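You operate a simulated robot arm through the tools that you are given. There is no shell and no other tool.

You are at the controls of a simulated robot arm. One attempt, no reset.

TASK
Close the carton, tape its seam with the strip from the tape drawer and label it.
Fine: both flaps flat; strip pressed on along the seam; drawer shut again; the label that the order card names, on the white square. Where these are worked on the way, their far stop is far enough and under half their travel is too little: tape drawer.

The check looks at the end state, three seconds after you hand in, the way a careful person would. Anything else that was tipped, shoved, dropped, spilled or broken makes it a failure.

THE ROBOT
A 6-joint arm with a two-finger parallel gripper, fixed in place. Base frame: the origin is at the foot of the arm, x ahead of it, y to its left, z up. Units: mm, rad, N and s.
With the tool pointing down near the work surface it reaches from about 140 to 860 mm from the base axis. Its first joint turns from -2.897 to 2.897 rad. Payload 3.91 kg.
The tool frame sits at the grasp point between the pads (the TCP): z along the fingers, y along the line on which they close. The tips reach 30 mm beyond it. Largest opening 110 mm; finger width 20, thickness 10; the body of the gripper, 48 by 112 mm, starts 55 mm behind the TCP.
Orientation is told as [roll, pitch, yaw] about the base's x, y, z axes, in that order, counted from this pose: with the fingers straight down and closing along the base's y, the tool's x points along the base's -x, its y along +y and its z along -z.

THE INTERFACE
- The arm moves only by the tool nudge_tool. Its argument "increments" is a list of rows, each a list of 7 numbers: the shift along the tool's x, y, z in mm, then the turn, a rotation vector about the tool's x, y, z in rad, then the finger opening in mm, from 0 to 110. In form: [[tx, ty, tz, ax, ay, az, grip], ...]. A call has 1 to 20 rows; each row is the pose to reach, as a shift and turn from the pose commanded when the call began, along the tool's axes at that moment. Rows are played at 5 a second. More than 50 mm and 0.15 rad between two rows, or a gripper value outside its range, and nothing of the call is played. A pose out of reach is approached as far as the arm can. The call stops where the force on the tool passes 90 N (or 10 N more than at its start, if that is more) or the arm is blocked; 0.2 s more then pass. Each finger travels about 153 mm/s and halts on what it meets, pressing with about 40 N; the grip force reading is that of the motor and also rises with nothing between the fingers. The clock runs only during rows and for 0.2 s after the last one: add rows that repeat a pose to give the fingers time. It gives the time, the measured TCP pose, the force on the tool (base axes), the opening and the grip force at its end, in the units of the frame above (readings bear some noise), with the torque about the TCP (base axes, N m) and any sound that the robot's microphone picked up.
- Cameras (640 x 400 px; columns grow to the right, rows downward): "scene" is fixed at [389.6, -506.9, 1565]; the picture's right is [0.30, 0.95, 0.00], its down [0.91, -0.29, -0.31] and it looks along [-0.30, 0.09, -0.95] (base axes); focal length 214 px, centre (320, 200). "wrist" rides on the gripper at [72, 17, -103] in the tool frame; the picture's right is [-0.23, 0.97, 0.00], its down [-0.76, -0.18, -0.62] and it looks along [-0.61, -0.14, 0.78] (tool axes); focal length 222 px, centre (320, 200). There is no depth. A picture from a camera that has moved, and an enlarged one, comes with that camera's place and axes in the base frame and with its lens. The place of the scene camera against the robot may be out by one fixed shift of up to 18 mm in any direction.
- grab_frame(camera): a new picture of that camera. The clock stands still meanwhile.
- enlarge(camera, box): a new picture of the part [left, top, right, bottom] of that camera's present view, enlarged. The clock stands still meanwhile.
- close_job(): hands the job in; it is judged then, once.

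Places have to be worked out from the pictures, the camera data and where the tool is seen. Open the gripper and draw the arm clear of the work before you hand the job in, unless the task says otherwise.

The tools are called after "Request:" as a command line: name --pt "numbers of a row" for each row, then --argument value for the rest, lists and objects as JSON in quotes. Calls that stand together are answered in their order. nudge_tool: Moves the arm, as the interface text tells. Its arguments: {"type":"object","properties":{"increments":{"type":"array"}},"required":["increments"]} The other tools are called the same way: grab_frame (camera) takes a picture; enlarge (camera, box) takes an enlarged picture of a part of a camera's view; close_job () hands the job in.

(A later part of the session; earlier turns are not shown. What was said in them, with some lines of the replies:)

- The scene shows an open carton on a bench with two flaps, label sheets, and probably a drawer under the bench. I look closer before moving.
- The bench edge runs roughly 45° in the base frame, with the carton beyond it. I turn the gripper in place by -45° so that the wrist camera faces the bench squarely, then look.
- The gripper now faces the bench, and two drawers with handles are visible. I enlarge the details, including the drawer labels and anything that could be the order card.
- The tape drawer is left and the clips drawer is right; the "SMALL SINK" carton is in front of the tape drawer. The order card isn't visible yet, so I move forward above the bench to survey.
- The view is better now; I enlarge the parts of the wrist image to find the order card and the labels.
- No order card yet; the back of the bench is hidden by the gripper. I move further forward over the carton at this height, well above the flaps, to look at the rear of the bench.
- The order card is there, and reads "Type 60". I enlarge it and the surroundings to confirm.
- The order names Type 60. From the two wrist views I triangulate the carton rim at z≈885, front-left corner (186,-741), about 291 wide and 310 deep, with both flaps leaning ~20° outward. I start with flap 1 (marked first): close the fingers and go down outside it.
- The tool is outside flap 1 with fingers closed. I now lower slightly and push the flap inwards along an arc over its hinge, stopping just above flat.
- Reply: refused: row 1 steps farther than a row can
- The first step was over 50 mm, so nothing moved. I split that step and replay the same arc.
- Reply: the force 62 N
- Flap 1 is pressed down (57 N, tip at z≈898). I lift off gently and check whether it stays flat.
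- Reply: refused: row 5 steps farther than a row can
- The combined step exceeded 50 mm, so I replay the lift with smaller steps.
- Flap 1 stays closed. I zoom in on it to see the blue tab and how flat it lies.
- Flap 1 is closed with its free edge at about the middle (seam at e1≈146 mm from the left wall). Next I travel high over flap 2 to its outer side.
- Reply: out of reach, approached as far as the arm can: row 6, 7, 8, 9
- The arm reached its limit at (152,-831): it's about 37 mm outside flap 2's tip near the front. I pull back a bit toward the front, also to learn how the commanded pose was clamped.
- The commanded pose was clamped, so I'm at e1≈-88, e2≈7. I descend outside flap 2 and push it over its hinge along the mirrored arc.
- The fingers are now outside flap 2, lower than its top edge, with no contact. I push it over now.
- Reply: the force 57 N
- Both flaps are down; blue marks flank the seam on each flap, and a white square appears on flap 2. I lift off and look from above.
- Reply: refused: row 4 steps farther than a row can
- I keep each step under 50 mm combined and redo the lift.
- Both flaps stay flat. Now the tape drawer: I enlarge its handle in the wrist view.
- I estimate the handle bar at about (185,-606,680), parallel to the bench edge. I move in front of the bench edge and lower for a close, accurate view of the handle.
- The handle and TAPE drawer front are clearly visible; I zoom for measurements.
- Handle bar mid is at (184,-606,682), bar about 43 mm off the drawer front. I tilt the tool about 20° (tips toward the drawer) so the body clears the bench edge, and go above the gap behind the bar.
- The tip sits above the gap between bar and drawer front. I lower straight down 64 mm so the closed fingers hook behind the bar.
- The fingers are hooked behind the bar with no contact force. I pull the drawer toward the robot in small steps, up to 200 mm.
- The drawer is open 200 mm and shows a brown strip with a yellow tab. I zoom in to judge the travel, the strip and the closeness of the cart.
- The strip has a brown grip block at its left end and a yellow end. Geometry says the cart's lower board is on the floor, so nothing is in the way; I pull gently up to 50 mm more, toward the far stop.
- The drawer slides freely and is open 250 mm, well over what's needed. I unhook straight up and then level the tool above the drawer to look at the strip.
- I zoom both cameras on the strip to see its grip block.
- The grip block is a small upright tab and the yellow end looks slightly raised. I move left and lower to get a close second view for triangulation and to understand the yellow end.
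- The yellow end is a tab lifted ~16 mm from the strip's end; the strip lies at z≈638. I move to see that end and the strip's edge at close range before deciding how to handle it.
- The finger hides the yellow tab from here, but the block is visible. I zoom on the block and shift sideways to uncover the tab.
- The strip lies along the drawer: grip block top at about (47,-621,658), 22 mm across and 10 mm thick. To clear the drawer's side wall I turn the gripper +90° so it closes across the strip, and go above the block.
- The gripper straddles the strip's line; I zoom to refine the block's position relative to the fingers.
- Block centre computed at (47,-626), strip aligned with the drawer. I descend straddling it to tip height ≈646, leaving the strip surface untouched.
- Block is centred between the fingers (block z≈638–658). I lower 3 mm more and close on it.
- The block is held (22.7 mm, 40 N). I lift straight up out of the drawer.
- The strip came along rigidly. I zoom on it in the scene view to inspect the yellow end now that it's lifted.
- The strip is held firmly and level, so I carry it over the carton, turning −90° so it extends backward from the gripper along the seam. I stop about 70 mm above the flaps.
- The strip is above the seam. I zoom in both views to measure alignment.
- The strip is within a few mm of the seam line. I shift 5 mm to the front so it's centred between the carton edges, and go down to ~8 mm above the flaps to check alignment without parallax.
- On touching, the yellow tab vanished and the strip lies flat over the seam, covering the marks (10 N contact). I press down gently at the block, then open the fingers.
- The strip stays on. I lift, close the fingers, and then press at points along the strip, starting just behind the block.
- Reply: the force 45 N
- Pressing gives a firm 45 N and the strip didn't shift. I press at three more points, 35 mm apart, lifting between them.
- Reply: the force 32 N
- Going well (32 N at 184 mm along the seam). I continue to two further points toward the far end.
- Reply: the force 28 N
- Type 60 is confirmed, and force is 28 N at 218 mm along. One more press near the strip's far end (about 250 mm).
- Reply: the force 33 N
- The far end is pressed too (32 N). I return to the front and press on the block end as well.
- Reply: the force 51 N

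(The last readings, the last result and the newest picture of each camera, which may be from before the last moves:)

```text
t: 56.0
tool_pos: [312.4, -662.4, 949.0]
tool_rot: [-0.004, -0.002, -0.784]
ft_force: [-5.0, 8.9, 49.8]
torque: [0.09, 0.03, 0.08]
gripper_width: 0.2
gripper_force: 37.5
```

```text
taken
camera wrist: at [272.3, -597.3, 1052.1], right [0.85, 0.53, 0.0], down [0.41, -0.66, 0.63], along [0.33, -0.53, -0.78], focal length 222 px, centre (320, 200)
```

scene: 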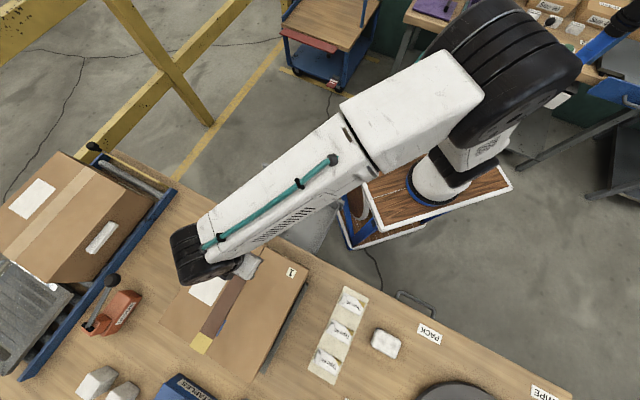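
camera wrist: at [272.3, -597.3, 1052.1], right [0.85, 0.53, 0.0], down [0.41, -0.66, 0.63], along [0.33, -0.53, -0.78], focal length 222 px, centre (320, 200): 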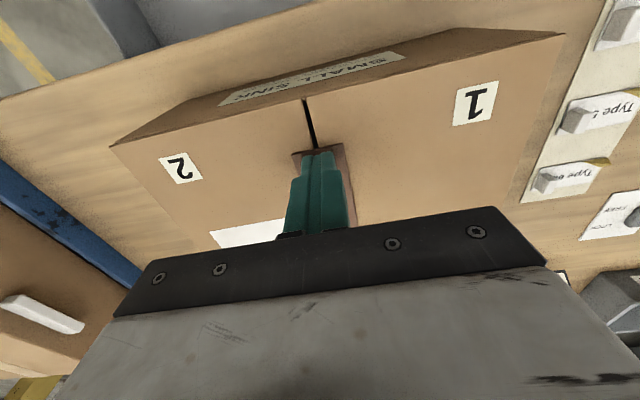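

Block pressed with 50 N. I lift off and move out in front of the bench, then check the strip in the scene view.

Request:
nudge_tool --pt "0 0 -30 0 0 0 0" --pt "0 0 -70 0 0 0 0" --pt "40 -8 -90 0 0 0 0" --pt "85 -16 -90 0 0 0 0" --pt "130 -24 -90 0 0 0 0" --pt "175 -32 -90 0 0 0 0" --pt "220 -40 -90 0 0 0 0" --pt "265 -48 -90 0 0 0 0" --pt "310 -50 -90 0 0 0 0" --pt "355 -50 -90 0 0 0 0" --pt "400 -50 -90 0 0 0 0" --pt "410 -50 -90 0 0 0 0" --pt "410 -50 -90 0 0 0 0"

Request:
grab_frame --camera "wrist"

Request:
grab_frame --camera "scene"

Request:
enlarge --camera "scene" --box '[150, 150, 350, 370]'

```text
t: 58.8
tool_pos: [-11.3, -407.7, 1033.6]
tool_rot: [-0.001, 0.001, -0.783]
ft_force: [-0.7, 0.5, -1.1]
torque: [0.02, -0.04, 0.0]
gripper_width: 0.0
gripper_force: 38.1
```

```text
taken
camera wrist: at [-50.7, -344.1, 1137.5], right [0.85, 0.53, 0.0], down [0.41, -0.66, 0.62], along [0.33, -0.53, -0.78], focal length 222 px, centre (320, 200)
```

wrist: 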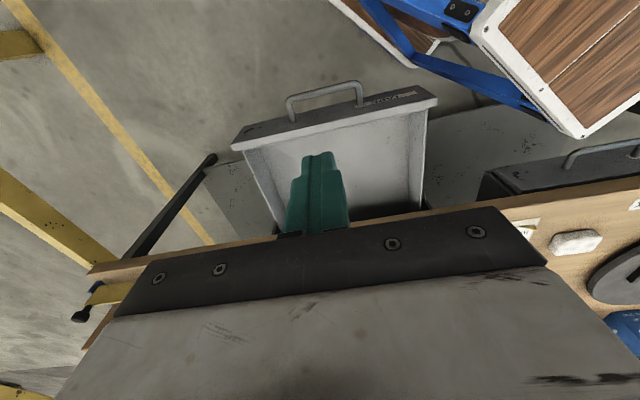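

```text
taken
```

scene: 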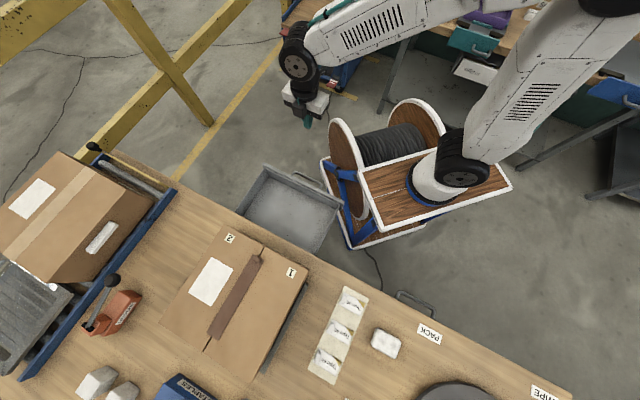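

```text
1.82 times, centred on (250, 260) of scene
camera zoom: at [389.6, -506.9, 1565.0], right [0.3, 0.95, 0.0], down [0.91, -0.29, -0.31], along [-0.3, 0.09, -0.95], focal length 390 px, centre (447, 91)
```

zoom: 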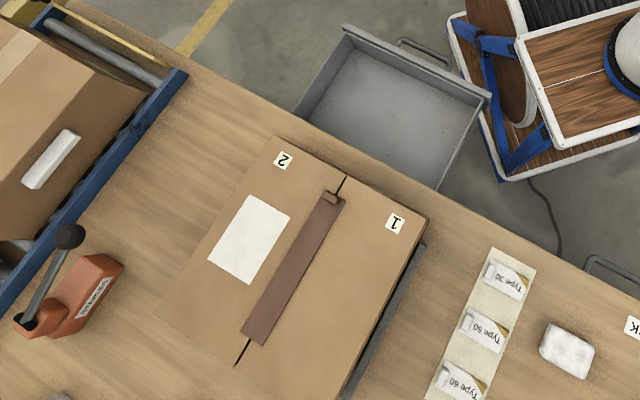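

The strip sits neatly along the seam. Now I lower the closed fingers on the robot side of the drawer handle (bar at e2≈-347) to push the drawer shut.

Request:
nudge_tool --pt "12 0 45 0 0 0 0" --pt "12 0 90 0 0 0 0" --pt "12 0 135 0 0 0 0" --pt "12 0 180 0 0 0 0" --pt "12 0 225 0 0 0 0" --pt "12 0 270 0 0 0 0" --pt "12 0 305 0 0 0 0" --pt "12 0 338 0 0 0 0" --pt "12 0 338 0 0 0 0"

Request:
grab_frame --camera "wrist"

Request:
enlarge --camera "scene" --box '[220, 120, 380, 260]'

```text
t: 60.8
tool_pos: [-22.0, -395.6, 693.3]
tool_rot: [-0.001, 0.002, -0.783]
ft_force: [0.2, -0.3, 0.0]
torque: [0.01, -0.01, 0.02]
gripper_width: 0.0
gripper_force: 37.4
```

```text
taken
camera wrist: at [-60.2, -331.3, 797.0], right [0.85, 0.53, 0.0], down [0.41, -0.66, 0.62], along [0.33, -0.53, -0.78], focal length 222 px, centre (320, 200)
```

wrist: 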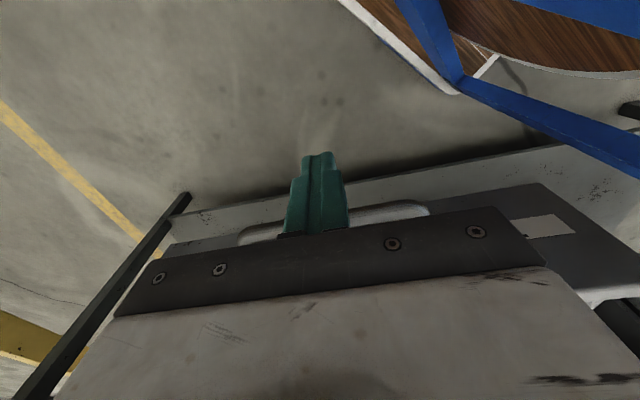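

```text
2.86 times, centred on (300, 190) of scene
camera zoom: at [389.6, -506.9, 1565.0], right [0.3, 0.95, 0.0], down [0.91, -0.29, -0.31], along [-0.3, 0.09, -0.95], focal length 613 px, centre (377, 229)
```

zoom: 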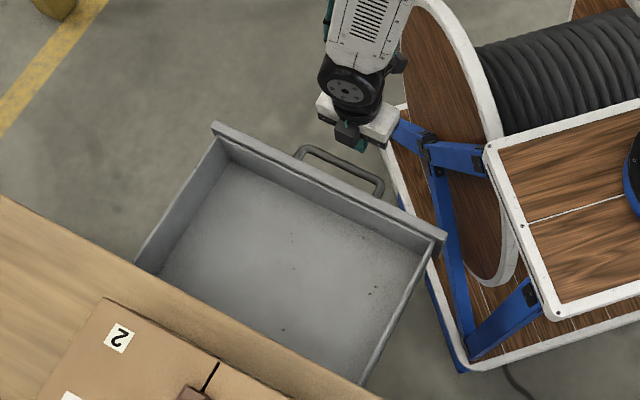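

The fingers are in front of the bar. I push forward steadily toward closed.

Request:
nudge_tool --pt "-15 0 0 0 0 0 0" --pt "-30 0 0 0 0 0 0" --pt "-50 0 0 0 0 0 0" --pt "-70 0 0 0 0 0 0" --pt "-90 0 0 0 0 0 0" --pt "-110 0 0 0 0 0 0" --pt "-130 0 0 0 0 0 0" --pt "-150 0 0 0 0 0 0" --pt "-170 0 0 0 0 0 0" --pt "-190 0 0 0 0 0 0" --pt "-210 0 0 0 0 0 0" --pt "-230 0 0 0 0 0 0" --pt "-245 0 0 0 0 0 0" --pt "-258 0 0 0 0 0 0" --pt "-266 0 0 0 0 0 0" --pt "-270 0 0 0 0 0 0" --pt "-270 0 0 0 0 0 0"

Request:
grab_frame --camera "wrist"

Request:
enlarge --camera "scene" --box '[200, 170, 360, 270]'

```text
t: 64.4
tool_pos: [170.7, -592.2, 693.8]
tool_rot: [0.0, 0.001, -0.783]
ft_force: [1.0, -0.2, 0.0]
torque: [0.02, 0.01, 0.05]
gripper_width: 0.0
gripper_force: 38.1
```

```text
taken
camera wrist: at [130.9, -527.6, 798.8], right [0.85, 0.53, 0.0], down [0.41, -0.66, 0.62], along [0.33, -0.53, -0.78], focal length 222 px, centre (320, 200)
```

wrist: 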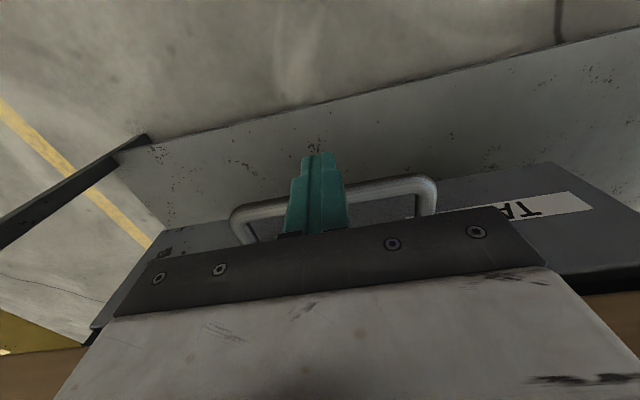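

```text
4.00 times, centred on (280, 220) of scene
camera zoom: at [389.6, -506.9, 1565.0], right [0.3, 0.95, 0.0], down [0.91, -0.29, -0.31], along [-0.3, 0.09, -0.95], focal length 858 px, centre (480, 120)
```

zoom: 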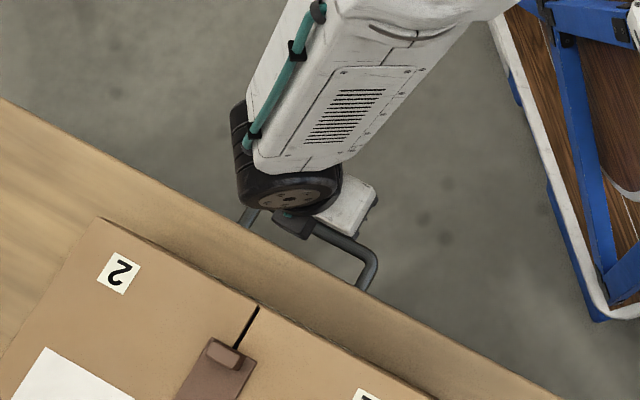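

The drawer is nearly home. I push on in 2 mm steps until the force shows the closed stop.

Request:
nudge_tool --pt "-2 0 0 0 0 0 0" --pt "-4 0 0 0 0 0 0" --pt "-6 0 0 0 0 0 0" --pt "-8 0 0 0 0 0 0" --pt "-10 0 0 0 0 0 0" --pt "-10 0 0 0 0 0 0"

Request:
enlarge --camera "scene" --box '[240, 200, 320, 250]'

```text
t: 65.8
tool_pos: [176.5, -596.7, 694.5]
tool_rot: [0.001, 0.004, -0.784]
ft_force: [-22.1, 16.9, 4.2]
torque: [0.45, 0.31, -0.01]
gripper_width: 0.1
gripper_force: 38.1
```

```text
8.00 times, centred on (280, 225) of scene
camera zoom: at [389.6, -506.9, 1565.0], right [0.3, 0.95, 0.0], down [0.91, -0.29, -0.31], along [-0.3, 0.09, -0.95], focal length 1716 px, centre (640, 0)
```

zoom: 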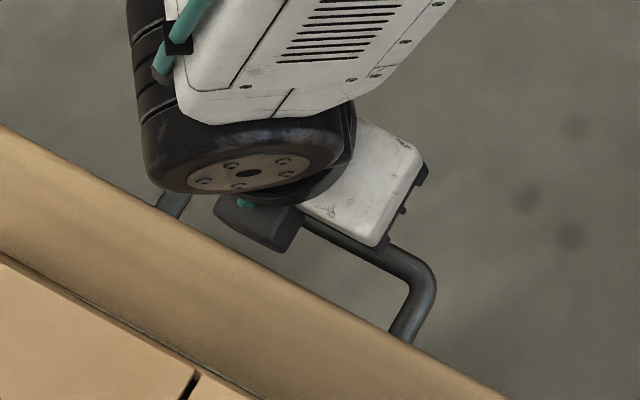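

The drawer is shut (28 N against the stop, handle back at its original place). I back off, rise, and travel to the label sheet for a close look at the Type 60 label.

Request:
nudge_tool --pt "10 0 0 0 0 0 0" --pt "20 0 -20 0 0 0 0" --pt "20 0 -65 0 0 0 0" --pt "20 0 -110 0 0 0 0" --pt "20 0 -155 0 0 0 0" --pt "20 0 -200 0 0 0 0" --pt "20 0 -245 0 0 0 0" --pt "20 0 -290 0 0 0 0" --pt "10 30 -320 0 0 0 0" --pt "-20 67 -320 0 0 0 30" --pt "-50 104 -320 0 0 0 60" --pt "-80 140 -320 0 0 0 60" --pt "-110 176 -320 0 0 0 60" --pt "-140 212 -320 0 0 0 60" --pt "-170 248 -320 0 0 0 60" --pt "-200 284 -310 0 0 0 60" --pt "-230 318 -290 0 0 0 60" --pt "-255 335 -260 0 0 0 60" --pt "-255 335 -240 0 0 0 60" --pt "-255 335 -240 0 0 0 60"

Request:
grab_frame --camera "wrist"

Request:
grab_frame --camera "scene"

```text
t: 70.0
tool_pos: [591.0, -541.5, 935.3]
tool_rot: [-0.002, 0.002, -0.785]
ft_force: [0.2, -1.1, -0.3]
torque: [-0.03, 0.01, 0.0]
gripper_width: 60.1
gripper_force: 0.1
```

```text
taken
camera wrist: at [552.0, -476.5, 1038.4], right [0.85, 0.53, 0.0], down [0.41, -0.66, 0.62], along [0.33, -0.53, -0.78], focal length 222 px, centre (320, 200)
```

wrist: 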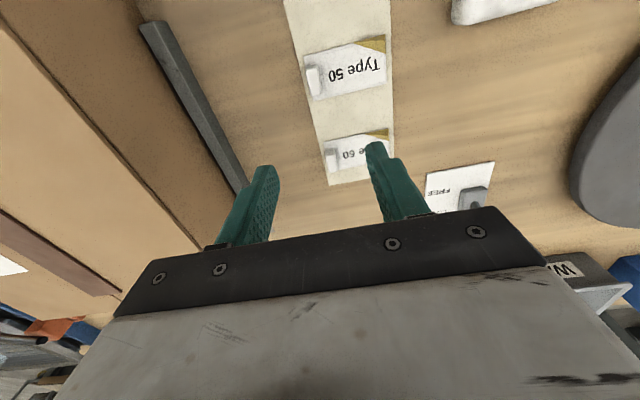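

```text
taken
```

scene: 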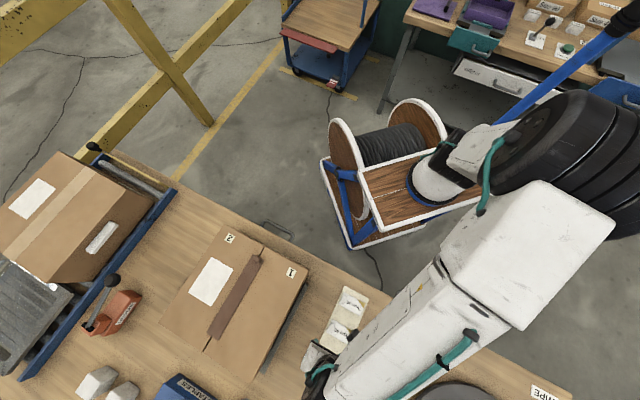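

I see the Type 60 label with its grip block on the left; I zoom to locate it.

Request:
enlarge --camera "wrist" --box '[270, 20, 430, 200]'

Request:
enlarge --camera "scene" --box '[160, 230, 260, 310]'

```text
2.22 times, centred on (350, 110) of wrist
camera zoom: at [552.0, -476.5, 1038.4], right [0.85, 0.53, 0.0], down [0.41, -0.66, 0.62], along [0.33, -0.53, -0.78], focal length 494 px, centre (253, 400)
```

zoom: 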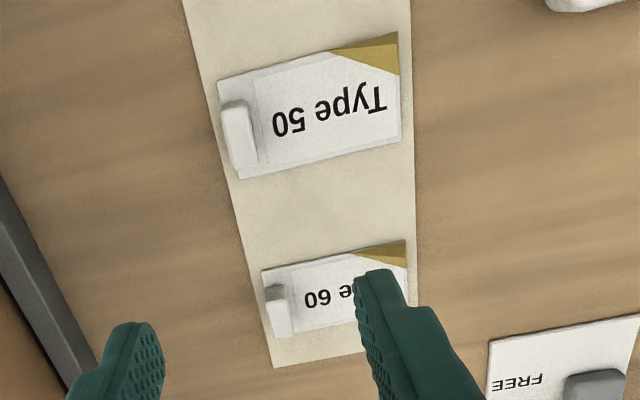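

```text
5.00 times, centred on (210, 270) of scene
camera zoom: at [389.6, -506.9, 1565.0], right [0.3, 0.95, 0.0], down [0.91, -0.29, -0.31], along [-0.3, 0.09, -0.95], focal length 1072 px, centre (870, -150)
```

zoom: 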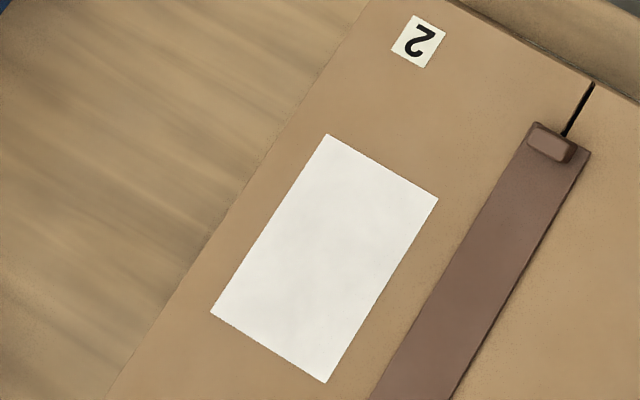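

The white square measures about 81×111 mm centred at (333,-806); the label is about 77×45 with its grip block at the left end at about (636,-582), bench at z≈782. I turn the gripper +90° (so I can later turn back and lay the label lengthwise on the square) and go above the block.

Request:
nudge_tool --pt "-6 0 0 0 0 -0.14 60" --pt "-12 0 0 0 0 -0.28 60" --pt "-18 1 0 0 0 -0.42 60" --pt "-24 1 0 0 0 -0.56 60" --pt "-30 1 0 0 0 -0.7 50" --pt "-36 2 0 0 0 -0.84 50" --pt "-42 2 0 0 0 -0.98 50" --pt "-48 2 0 0 0 -1.12 50" --pt "-54 3 0 0 0 -1.26 50" --pt "-60.5 3 0 0 0 -1.4 50" --pt "-60.5 3 0 0 0 -1.54 50" --pt "-60.5 3 0 0 0 -1.571 50" --pt "-60.5 3 0 0 0 -1.571 50"

Request:
grab_frame --camera "wrist"

Request:
enlarge --camera "wrist" --box '[230, 60, 410, 200]'

```text
t: 72.8
tool_pos: [639.0, -581.2, 935.6]
tool_rot: [0.002, 0.0, 0.789]
ft_force: [0.9, 0.1, -0.8]
torque: [-0.02, -0.02, -0.01]
gripper_width: 50.0
gripper_force: 0.0
```

```text
taken
camera wrist: at [575.7, -619.8, 1039.2], right [-0.53, 0.85, 0.0], down [0.66, 0.41, 0.62], along [0.53, 0.33, -0.78], focal length 222 px, centre (320, 200)
```

wrist: 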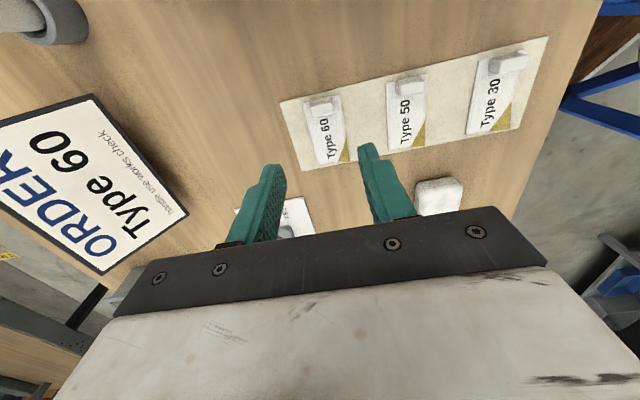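

```text
2.86 times, centred on (320, 130) of wrist
camera zoom: at [575.7, -619.8, 1039.2], right [-0.53, 0.85, 0.0], down [0.66, 0.41, 0.62], along [0.53, 0.33, -0.78], focal length 635 px, centre (320, 400)
```

zoom: 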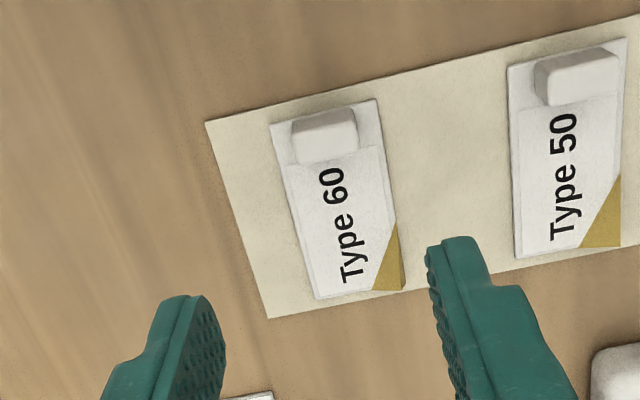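

The Type 60 block is at (634,-580), label surface z≈784 (consistent in both views). I descend straddling it and close on the block.

Request:
nudge_tool --pt "2.7 4.3 30 0 0 0 50" --pt "2.7 4.3 65 0 0 0 50" --pt "2.7 4.3 95 0 0 0 50" --pt "2.7 4.3 110 0 0 0 50" --pt "2.7 4.3 116.5 0 0 0 50" --pt "2.7 4.3 116.5 0 0 0 50"

Request:
enlarge --camera "wrist" --box '[220, 60, 420, 220]'

```text
t: 74.2
tool_pos: [633.3, -580.5, 818.6]
tool_rot: [0.0, 0.0, 0.786]
ft_force: [0.0, 1.3, 0.2]
torque: [-0.02, 0.0, -0.02]
gripper_width: 50.1
gripper_force: 0.0
```

```text
2.50 times, centred on (320, 140) of wrist
camera zoom: at [570.1, -618.0, 921.9], right [-0.53, 0.85, 0.0], down [0.66, 0.41, 0.62], along [0.53, 0.33, -0.78], focal length 555 px, centre (320, 350)
```

zoom: 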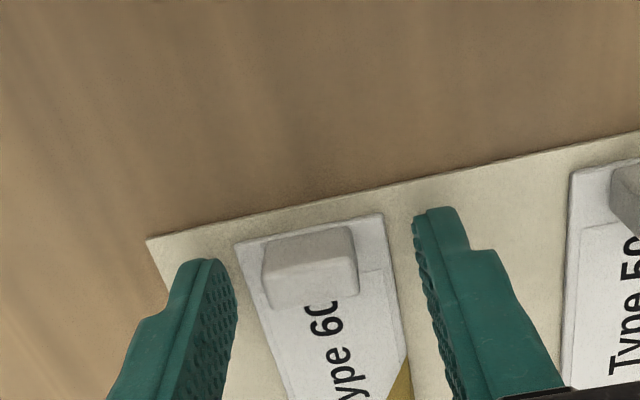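

The block is centred between the fingers. I close on it.

Request:
nudge_tool --pt "0 0 0 0 0 0 30" --pt "0 0 0 0 0 0 8" --pt "0 0 0 0 0 0 8" --pt "0 0 0 0 0 0 8"

Request:
enlarge --camera "wrist" --box '[220, 60, 420, 220]'

```text
t: 75.2
tool_pos: [634.5, -579.7, 818.6]
tool_rot: [0.001, 0.001, 0.786]
ft_force: [0.7, 0.2, -0.5]
torque: [0.02, -0.03, 0.01]
gripper_width: 22.7
gripper_force: 39.8
```

```text
2.50 times, centred on (320, 140) of wrist
camera zoom: at [570.1, -618.1, 922.0], right [-0.53, 0.85, 0.0], down [0.66, 0.41, 0.62], along [0.53, 0.33, -0.78], focal length 555 px, centre (320, 350)
```

zoom: 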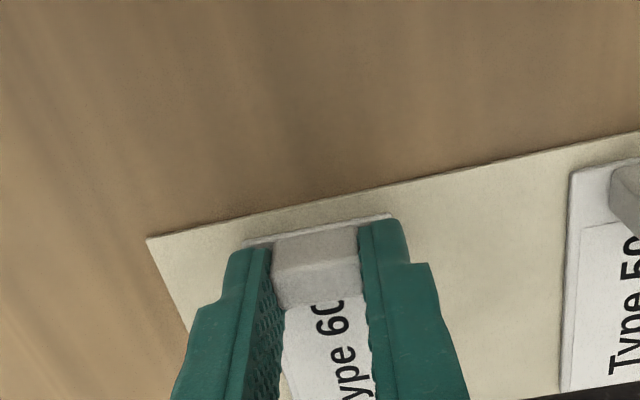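

Gripped at 22.7 mm. I lift slowly and check that only the label comes up.

Request:
nudge_tool --pt "0 0 -5 0 0 0 8" --pt "0 0 -15 0 0 0 8" --pt "0 0 -40 0 0 0 8" --pt "0 0 -80 0 0 0 8" --pt "0 0 -125 0 0 0 8" --pt "0 0 -170 0 0 0 8" --pt "0 0 -200 0 0 0 8" --pt "0 0 -200 0 0 0 8"

Request:
grab_frame --camera "wrist"

Request:
grab_frame --camera "scene"

```text
t: 77.0
tool_pos: [635.3, -583.5, 1017.7]
tool_rot: [0.001, -0.001, 0.787]
ft_force: [0.2, -0.1, -1.0]
torque: [0.02, 0.0, -0.02]
gripper_width: 22.7
gripper_force: 39.9
```

```text
taken
camera wrist: at [571.5, -621.0, 1121.1], right [-0.53, 0.85, 0.0], down [0.66, 0.41, 0.62], along [0.53, 0.33, -0.78], focal length 222 px, centre (320, 200)
```

wrist: 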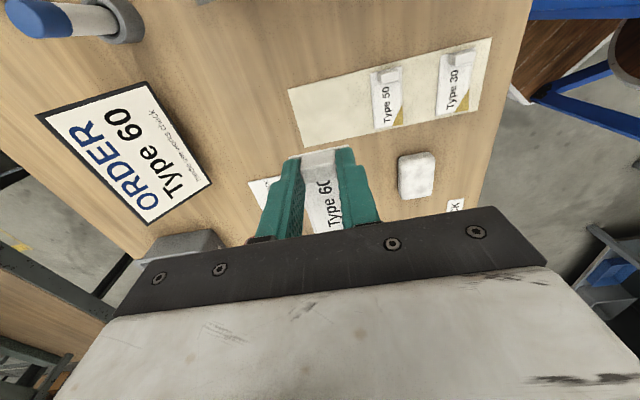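

```text
taken
```

scene: 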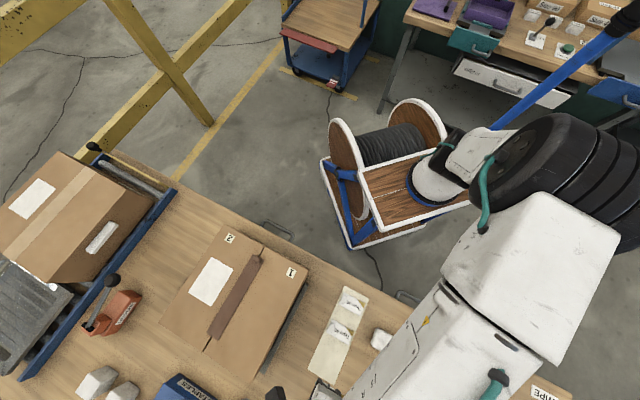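

Only the Type 60 label came up. I carry it over flap 2, turning it −90° so it lies lengthwise along the white square, and stop ~85 mm above it.

Request:
nudge_tool --pt "31 7 0 0 0 0.13 8" --pt "62 15 0 0 0 0.26 8" --pt "93 22 0 0 0 0.39 8" --pt "124 30 0 0 0 0.52 8" --pt "155 37 0 0 0 0.65 8" --pt "186 45 0 0 0 0.78 8" --pt "217 53 0 0 0 0.91 8" --pt "248 60 0 0 0 1.04 8" --pt "279 68 0 0 0 1.17 8" --pt "310 75 0 0 0 1.3 8" --pt "341 83 0 0 0 1.43 8" --pt "370.8 90.3 0 0 0 1.562 8" --pt "370.8 90.3 0 0 0 1.562 8" --pt "370.8 90.3 0 0 0 1.562 8"

Request:
grab_frame --camera "wrist"

Request:
grab_frame --camera "scene"

```text
t: 80.0
tool_pos: [306.2, -780.0, 1018.6]
tool_rot: [-0.001, 0.002, -0.775]
ft_force: [0.6, -0.6, -0.4]
torque: [-0.02, 0.0, 0.0]
gripper_width: 22.2
gripper_force: 39.6
```

```text
taken
camera wrist: at [267.7, -715.8, 1122.4], right [0.84, 0.54, 0.0], down [0.42, -0.66, 0.62], along [0.33, -0.53, -0.78], focal length 222 px, centre (320, 200)
```

wrist: 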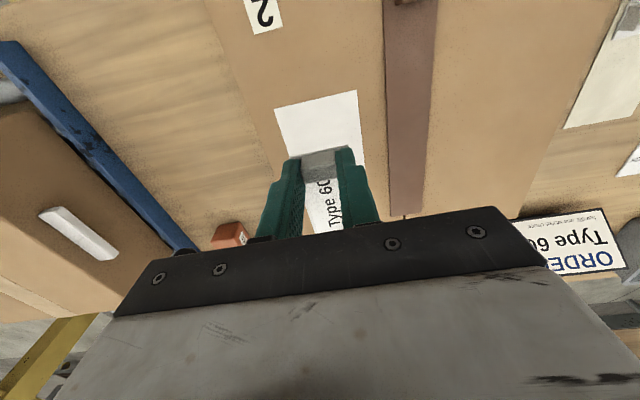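

```text
taken
```

scene: 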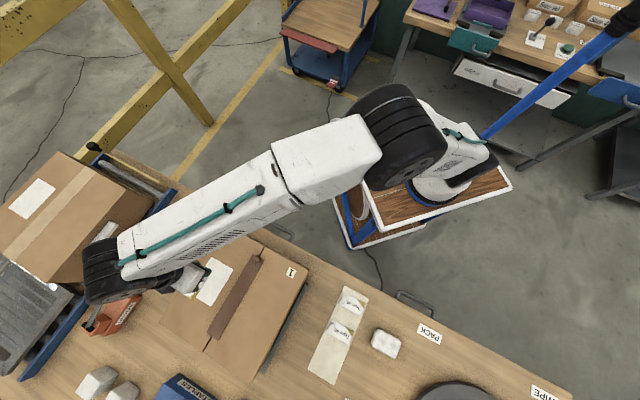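

I'm over the square. I descend to about 8 mm above it, with a small 4 mm correction backward, and check alignment.

Request:
nudge_tool --pt "-4 0 25 0 0 0 8" --pt "-4 0 50 0 0 0 8" --pt "-4 0 68 0 0 0 8" --pt "-4 0 74 0 0 0 8" --pt "-4 0 74 0 0 0 8"

Request:
enlarge --camera "wrist" --box '[200, 0, 440, 220]'

Request:
enlarge --camera "scene" --box '[150, 220, 290, 350]'

```text
t: 81.2
tool_pos: [310.7, -780.5, 945.5]
tool_rot: [0.001, 0.002, -0.775]
ft_force: [-0.2, -1.1, 0.4]
torque: [-0.02, 0.01, 0.0]
gripper_width: 22.4
gripper_force: 40.2
```

```text
1.82 times, centred on (320, 110) of wrist
camera zoom: at [270.4, -717.5, 1049.1], right [0.84, 0.54, 0.0], down [0.42, -0.66, 0.62], along [0.33, -0.52, -0.78], focal length 404 px, centre (320, 364)
```

zoom: 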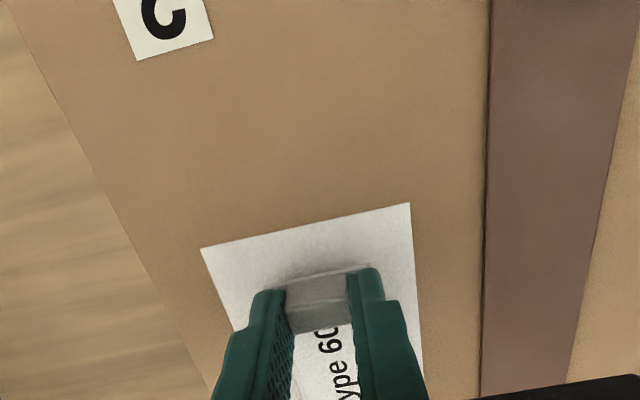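

```text
3.08 times, centred on (220, 285) of scene
camera zoom: at [389.6, -506.9, 1565.0], right [0.3, 0.95, 0.0], down [0.91, -0.29, -0.31], along [-0.3, 0.09, -0.95], focal length 660 px, centre (628, -62)
```

zoom: 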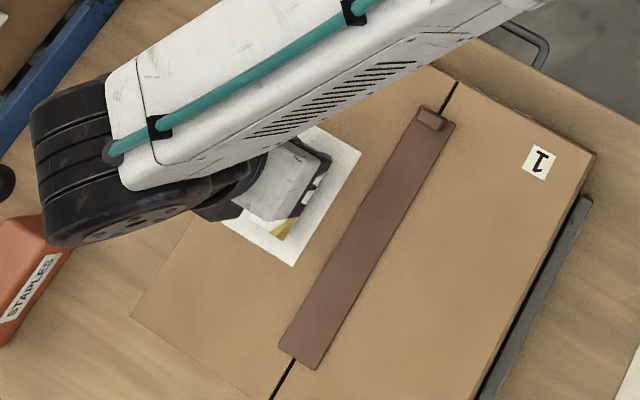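

The label is well within the white square. I lower it the last millimetres until it makes contact.

Request:
nudge_tool --pt "0 0 4 0 0 0 8" --pt "0 0 7 0 0 0 8" --pt "0 0 9 0 0 0 8" --pt "0 0 11 0 0 0 8" --pt "0 0 11 0 0 0 8"

Request:
enlarge --camera "scene" --box '[150, 220, 290, 350]'

```text
t: 82.4
tool_pos: [310.5, -782.4, 936.0]
tool_rot: [-0.002, -0.001, -0.775]
ft_force: [-2.4, 3.1, 13.0]
torque: [-0.11, -0.09, 0.02]
gripper_width: 22.2
gripper_force: 40.1
```

```text
3.08 times, centred on (220, 285) of scene
camera zoom: at [389.6, -506.9, 1565.0], right [0.3, 0.95, 0.0], down [0.91, -0.29, -0.31], along [-0.3, 0.09, -0.95], focal length 660 px, centre (628, -62)
```

zoom: 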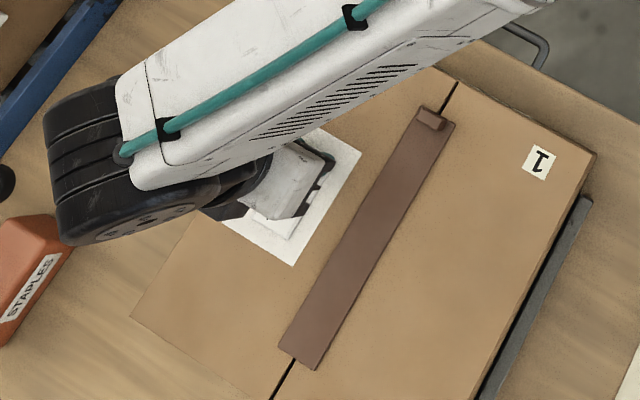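

Contact: 13 N and the gold corner is gone, so the label stuck. I press slightly more, release, lift, and close the fingers to press the label's far part.

Request:
nudge_tool --pt "0 0 2 0 0 0 8" --pt "0 0 4 0 0 0 8" --pt "0 0 0 0 0 0 8" --pt "0 0 -1 0 0 0 50" --pt "0 0 -1 0 0 0 50" --pt "0 0 -30 0 0 0 50" --pt "0 0 -60 0 0 0 50" --pt "0 0 -60 0 0 0 0" --pt "0 0 -60 0 0 0 0"

Request:
grab_frame --camera "wrist"

```text
t: 84.4
tool_pos: [310.7, -783.3, 995.0]
tool_rot: [0.0, 0.002, -0.773]
ft_force: [-0.2, 0.6, -0.9]
torque: [0.0, 0.01, 0.0]
gripper_width: 0.2
gripper_force: 37.6
```

```text
taken
camera wrist: at [270.6, -720.6, 1098.4], right [0.84, 0.54, 0.0], down [0.42, -0.66, 0.62], along [0.33, -0.52, -0.78], focal length 222 px, centre (320, 200)
```

wrist: 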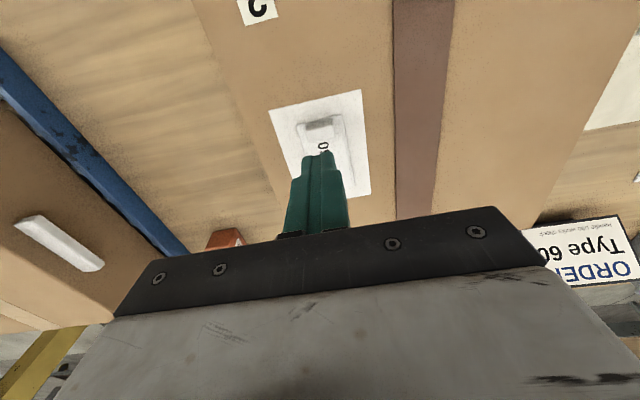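

The label sits on the square. I press it behind the block at two points with the closed fingers.

Request:
nudge_tool --pt "-30 0 20 0 0 0 0" --pt "-30 0 50 0 0 0 0" --pt "-30 0 62 0 0 0 0" --pt "-30 0 66 0 0 0 0" --pt "-30 0 66 0 0 0 0" --pt "-30 0 54 0 0 0 0" --pt "-56 0 54 0 0 0 0" --pt "-56 0 62 0 0 0 0" --pt "-56 0 66 0 0 0 0" --pt "-56 0 66 0 0 0 0"

Request:
grab_frame --camera "wrist"

```text
t: 86.6
tool_pos: [352.2, -821.9, 932.0]
tool_rot: [-0.001, -0.002, -0.773]
ft_force: [0.3, 11.1, 29.6]
torque: [0.34, 0.08, -0.11]
gripper_width: 0.1
gripper_force: 37.9
```

```text
taken
camera wrist: at [311.5, -758.0, 1034.9], right [0.84, 0.54, 0.0], down [0.42, -0.66, 0.63], along [0.34, -0.53, -0.78], focal length 222 px, centre (320, 200)
```

wrist: 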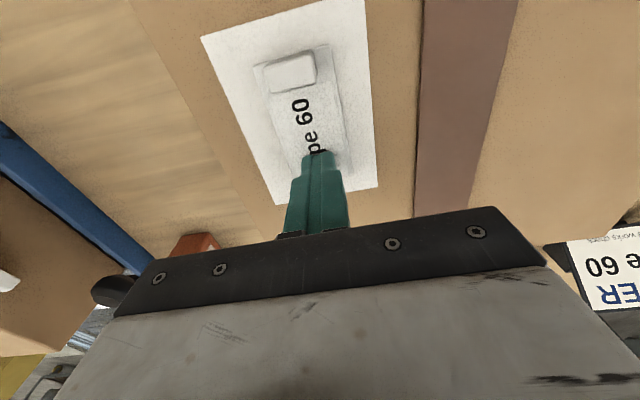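

The label is pressed (30 N) and well inside the square. I lift, open the gripper and withdraw over the front of the bench.

Request:
nudge_tool --pt "0 0 -30 0 0 0 0" --pt "0 0 -75 0 0 0 0" --pt "0 0 -120 0 0 0 50" --pt "40 0 -145 0 0 0 110" --pt "85 0 -165 0 0 0 110" --pt "130 0 -185 0 0 0 110" --pt "175 0 -205 0 0 0 110" --pt "220 0 -225 0 0 0 110" --pt "265 0 -245 0 0 0 110" --pt "310 0 -265 0 0 0 110" --pt "355 0 -280 0 0 0 110" --pt "400 0 -290 0 0 0 110" --pt "445 0 -290 0 0 0 110" --pt "480 0 -290 0 0 0 110" --pt "480 0 -290 0 0 0 110"

Request:
grab_frame --camera "scene"

Request:
enlarge --camera "scene" --box '[130, 200, 370, 390]'

Request:
grab_frame --camera "wrist"

```text
t: 89.8
tool_pos: [7.9, -484.7, 1219.1]
tool_rot: [0.0, 0.001, -0.775]
ft_force: [-0.4, 0.2, -0.6]
torque: [0.02, 0.01, -0.02]
gripper_width: 109.9
gripper_force: 0.0
```

```text
taken
```

scene: 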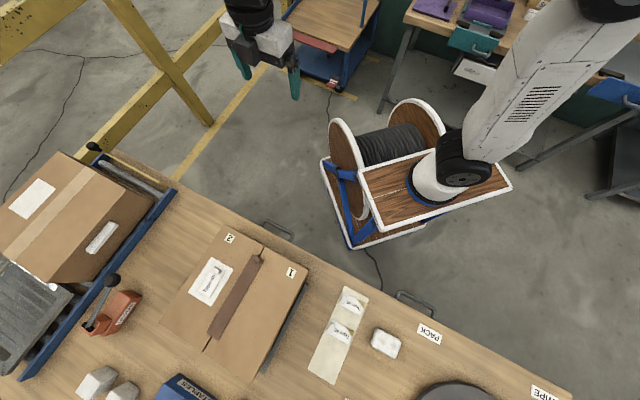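

```text
2.11 times, centred on (250, 295) of scene
camera zoom: at [389.6, -506.9, 1565.0], right [0.3, 0.95, 0.0], down [0.91, -0.29, -0.31], along [-0.3, 0.09, -0.95], focal length 452 px, centre (467, 0)
```

zoom: 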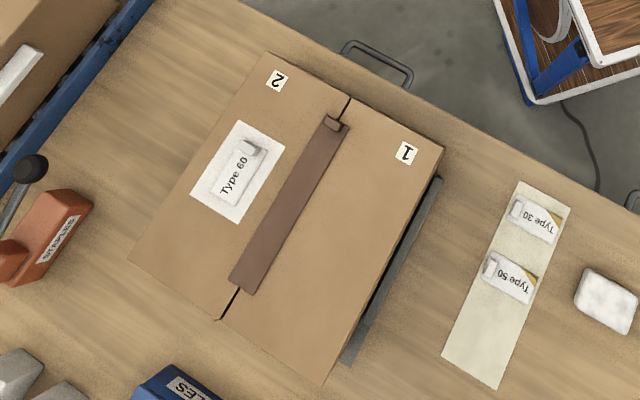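

```text
taken
camera wrist: at [-32.0, -421.8, 1323.4], right [0.84, 0.54, 0.0], down [0.42, -0.66, 0.62], along [0.33, -0.52, -0.78], focal length 222 px, centre (320, 200)
```

wrist: 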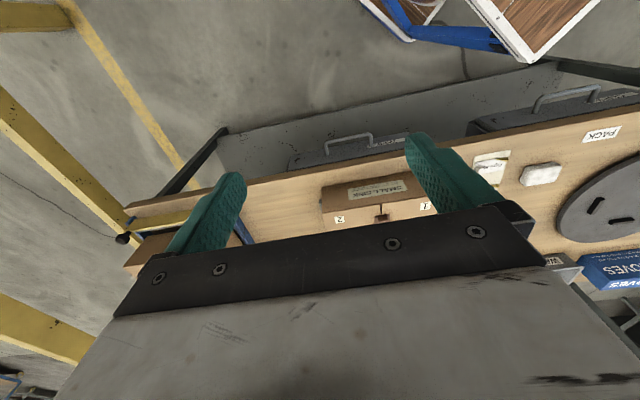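

Everything looks in place: strip along the seam, Type 60 on the white square. I check the drawer closure once more in close-up.

Request:
enlarge --camera "wrist" --box '[260, 80, 480, 240]'

Request:
enlarge --camera "scene" --box '[240, 200, 320, 250]'

```text
2.50 times, centred on (370, 160) of wrist
camera zoom: at [-32.0, -421.8, 1323.4], right [0.84, 0.54, 0.0], down [0.42, -0.66, 0.62], along [0.33, -0.52, -0.78], focal length 555 px, centre (195, 300)
```

zoom: 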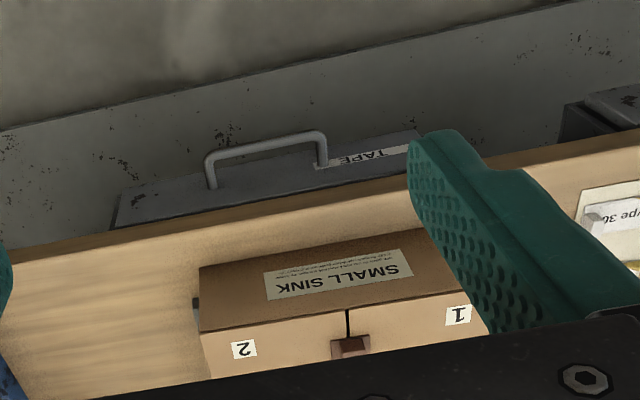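

```text
8.00 times, centred on (280, 225) of scene
camera zoom: at [389.6, -506.9, 1565.0], right [0.3, 0.95, 0.0], down [0.91, -0.29, -0.31], along [-0.3, 0.09, -0.95], focal length 1716 px, centre (640, 0)
```

zoom: 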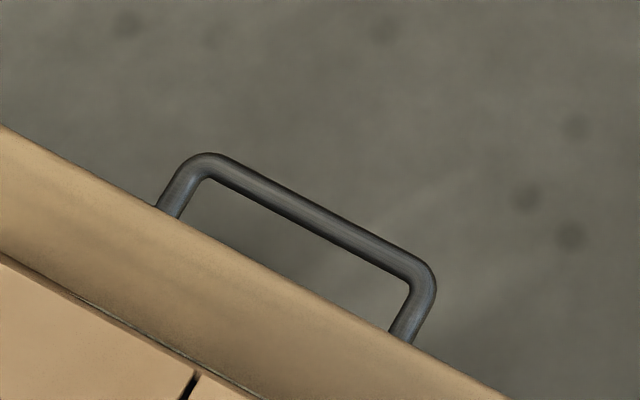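

The handle is exactly where it was at the start, so the drawer is shut. The flaps are flat, the strip is pressed on along the seam, and the Type 60 label is on the white square. The gripper is open and clear of the work, so I hand in the job.

Request:
close_job

```text
The job is handed in.
```

I closed the carton, taped the seam, labelled it and handed the job in; I haven't seen the result of the check.

- **Flaps:** flap 1 was closed first, then flap 2. Both stayed flat after I lifted off.
- **Strip:** it lies along the seam and covers the blue marks. I pressed it at the grip block and at six points towards the far end, with 28–50 N wherever I had a reading.
- **Tape drawer:** I pulled it out about 250 mm without reaching its far stop, so I can't confirm that was more than half its travel. It is shut again, with the handle back in its starting position.
- **Label:** the order card says Type 60. That label is on the white square, pressed down and well inside the edges.

Nothing else looked moved in the last pictures. The gripper is open and clear of the bench.
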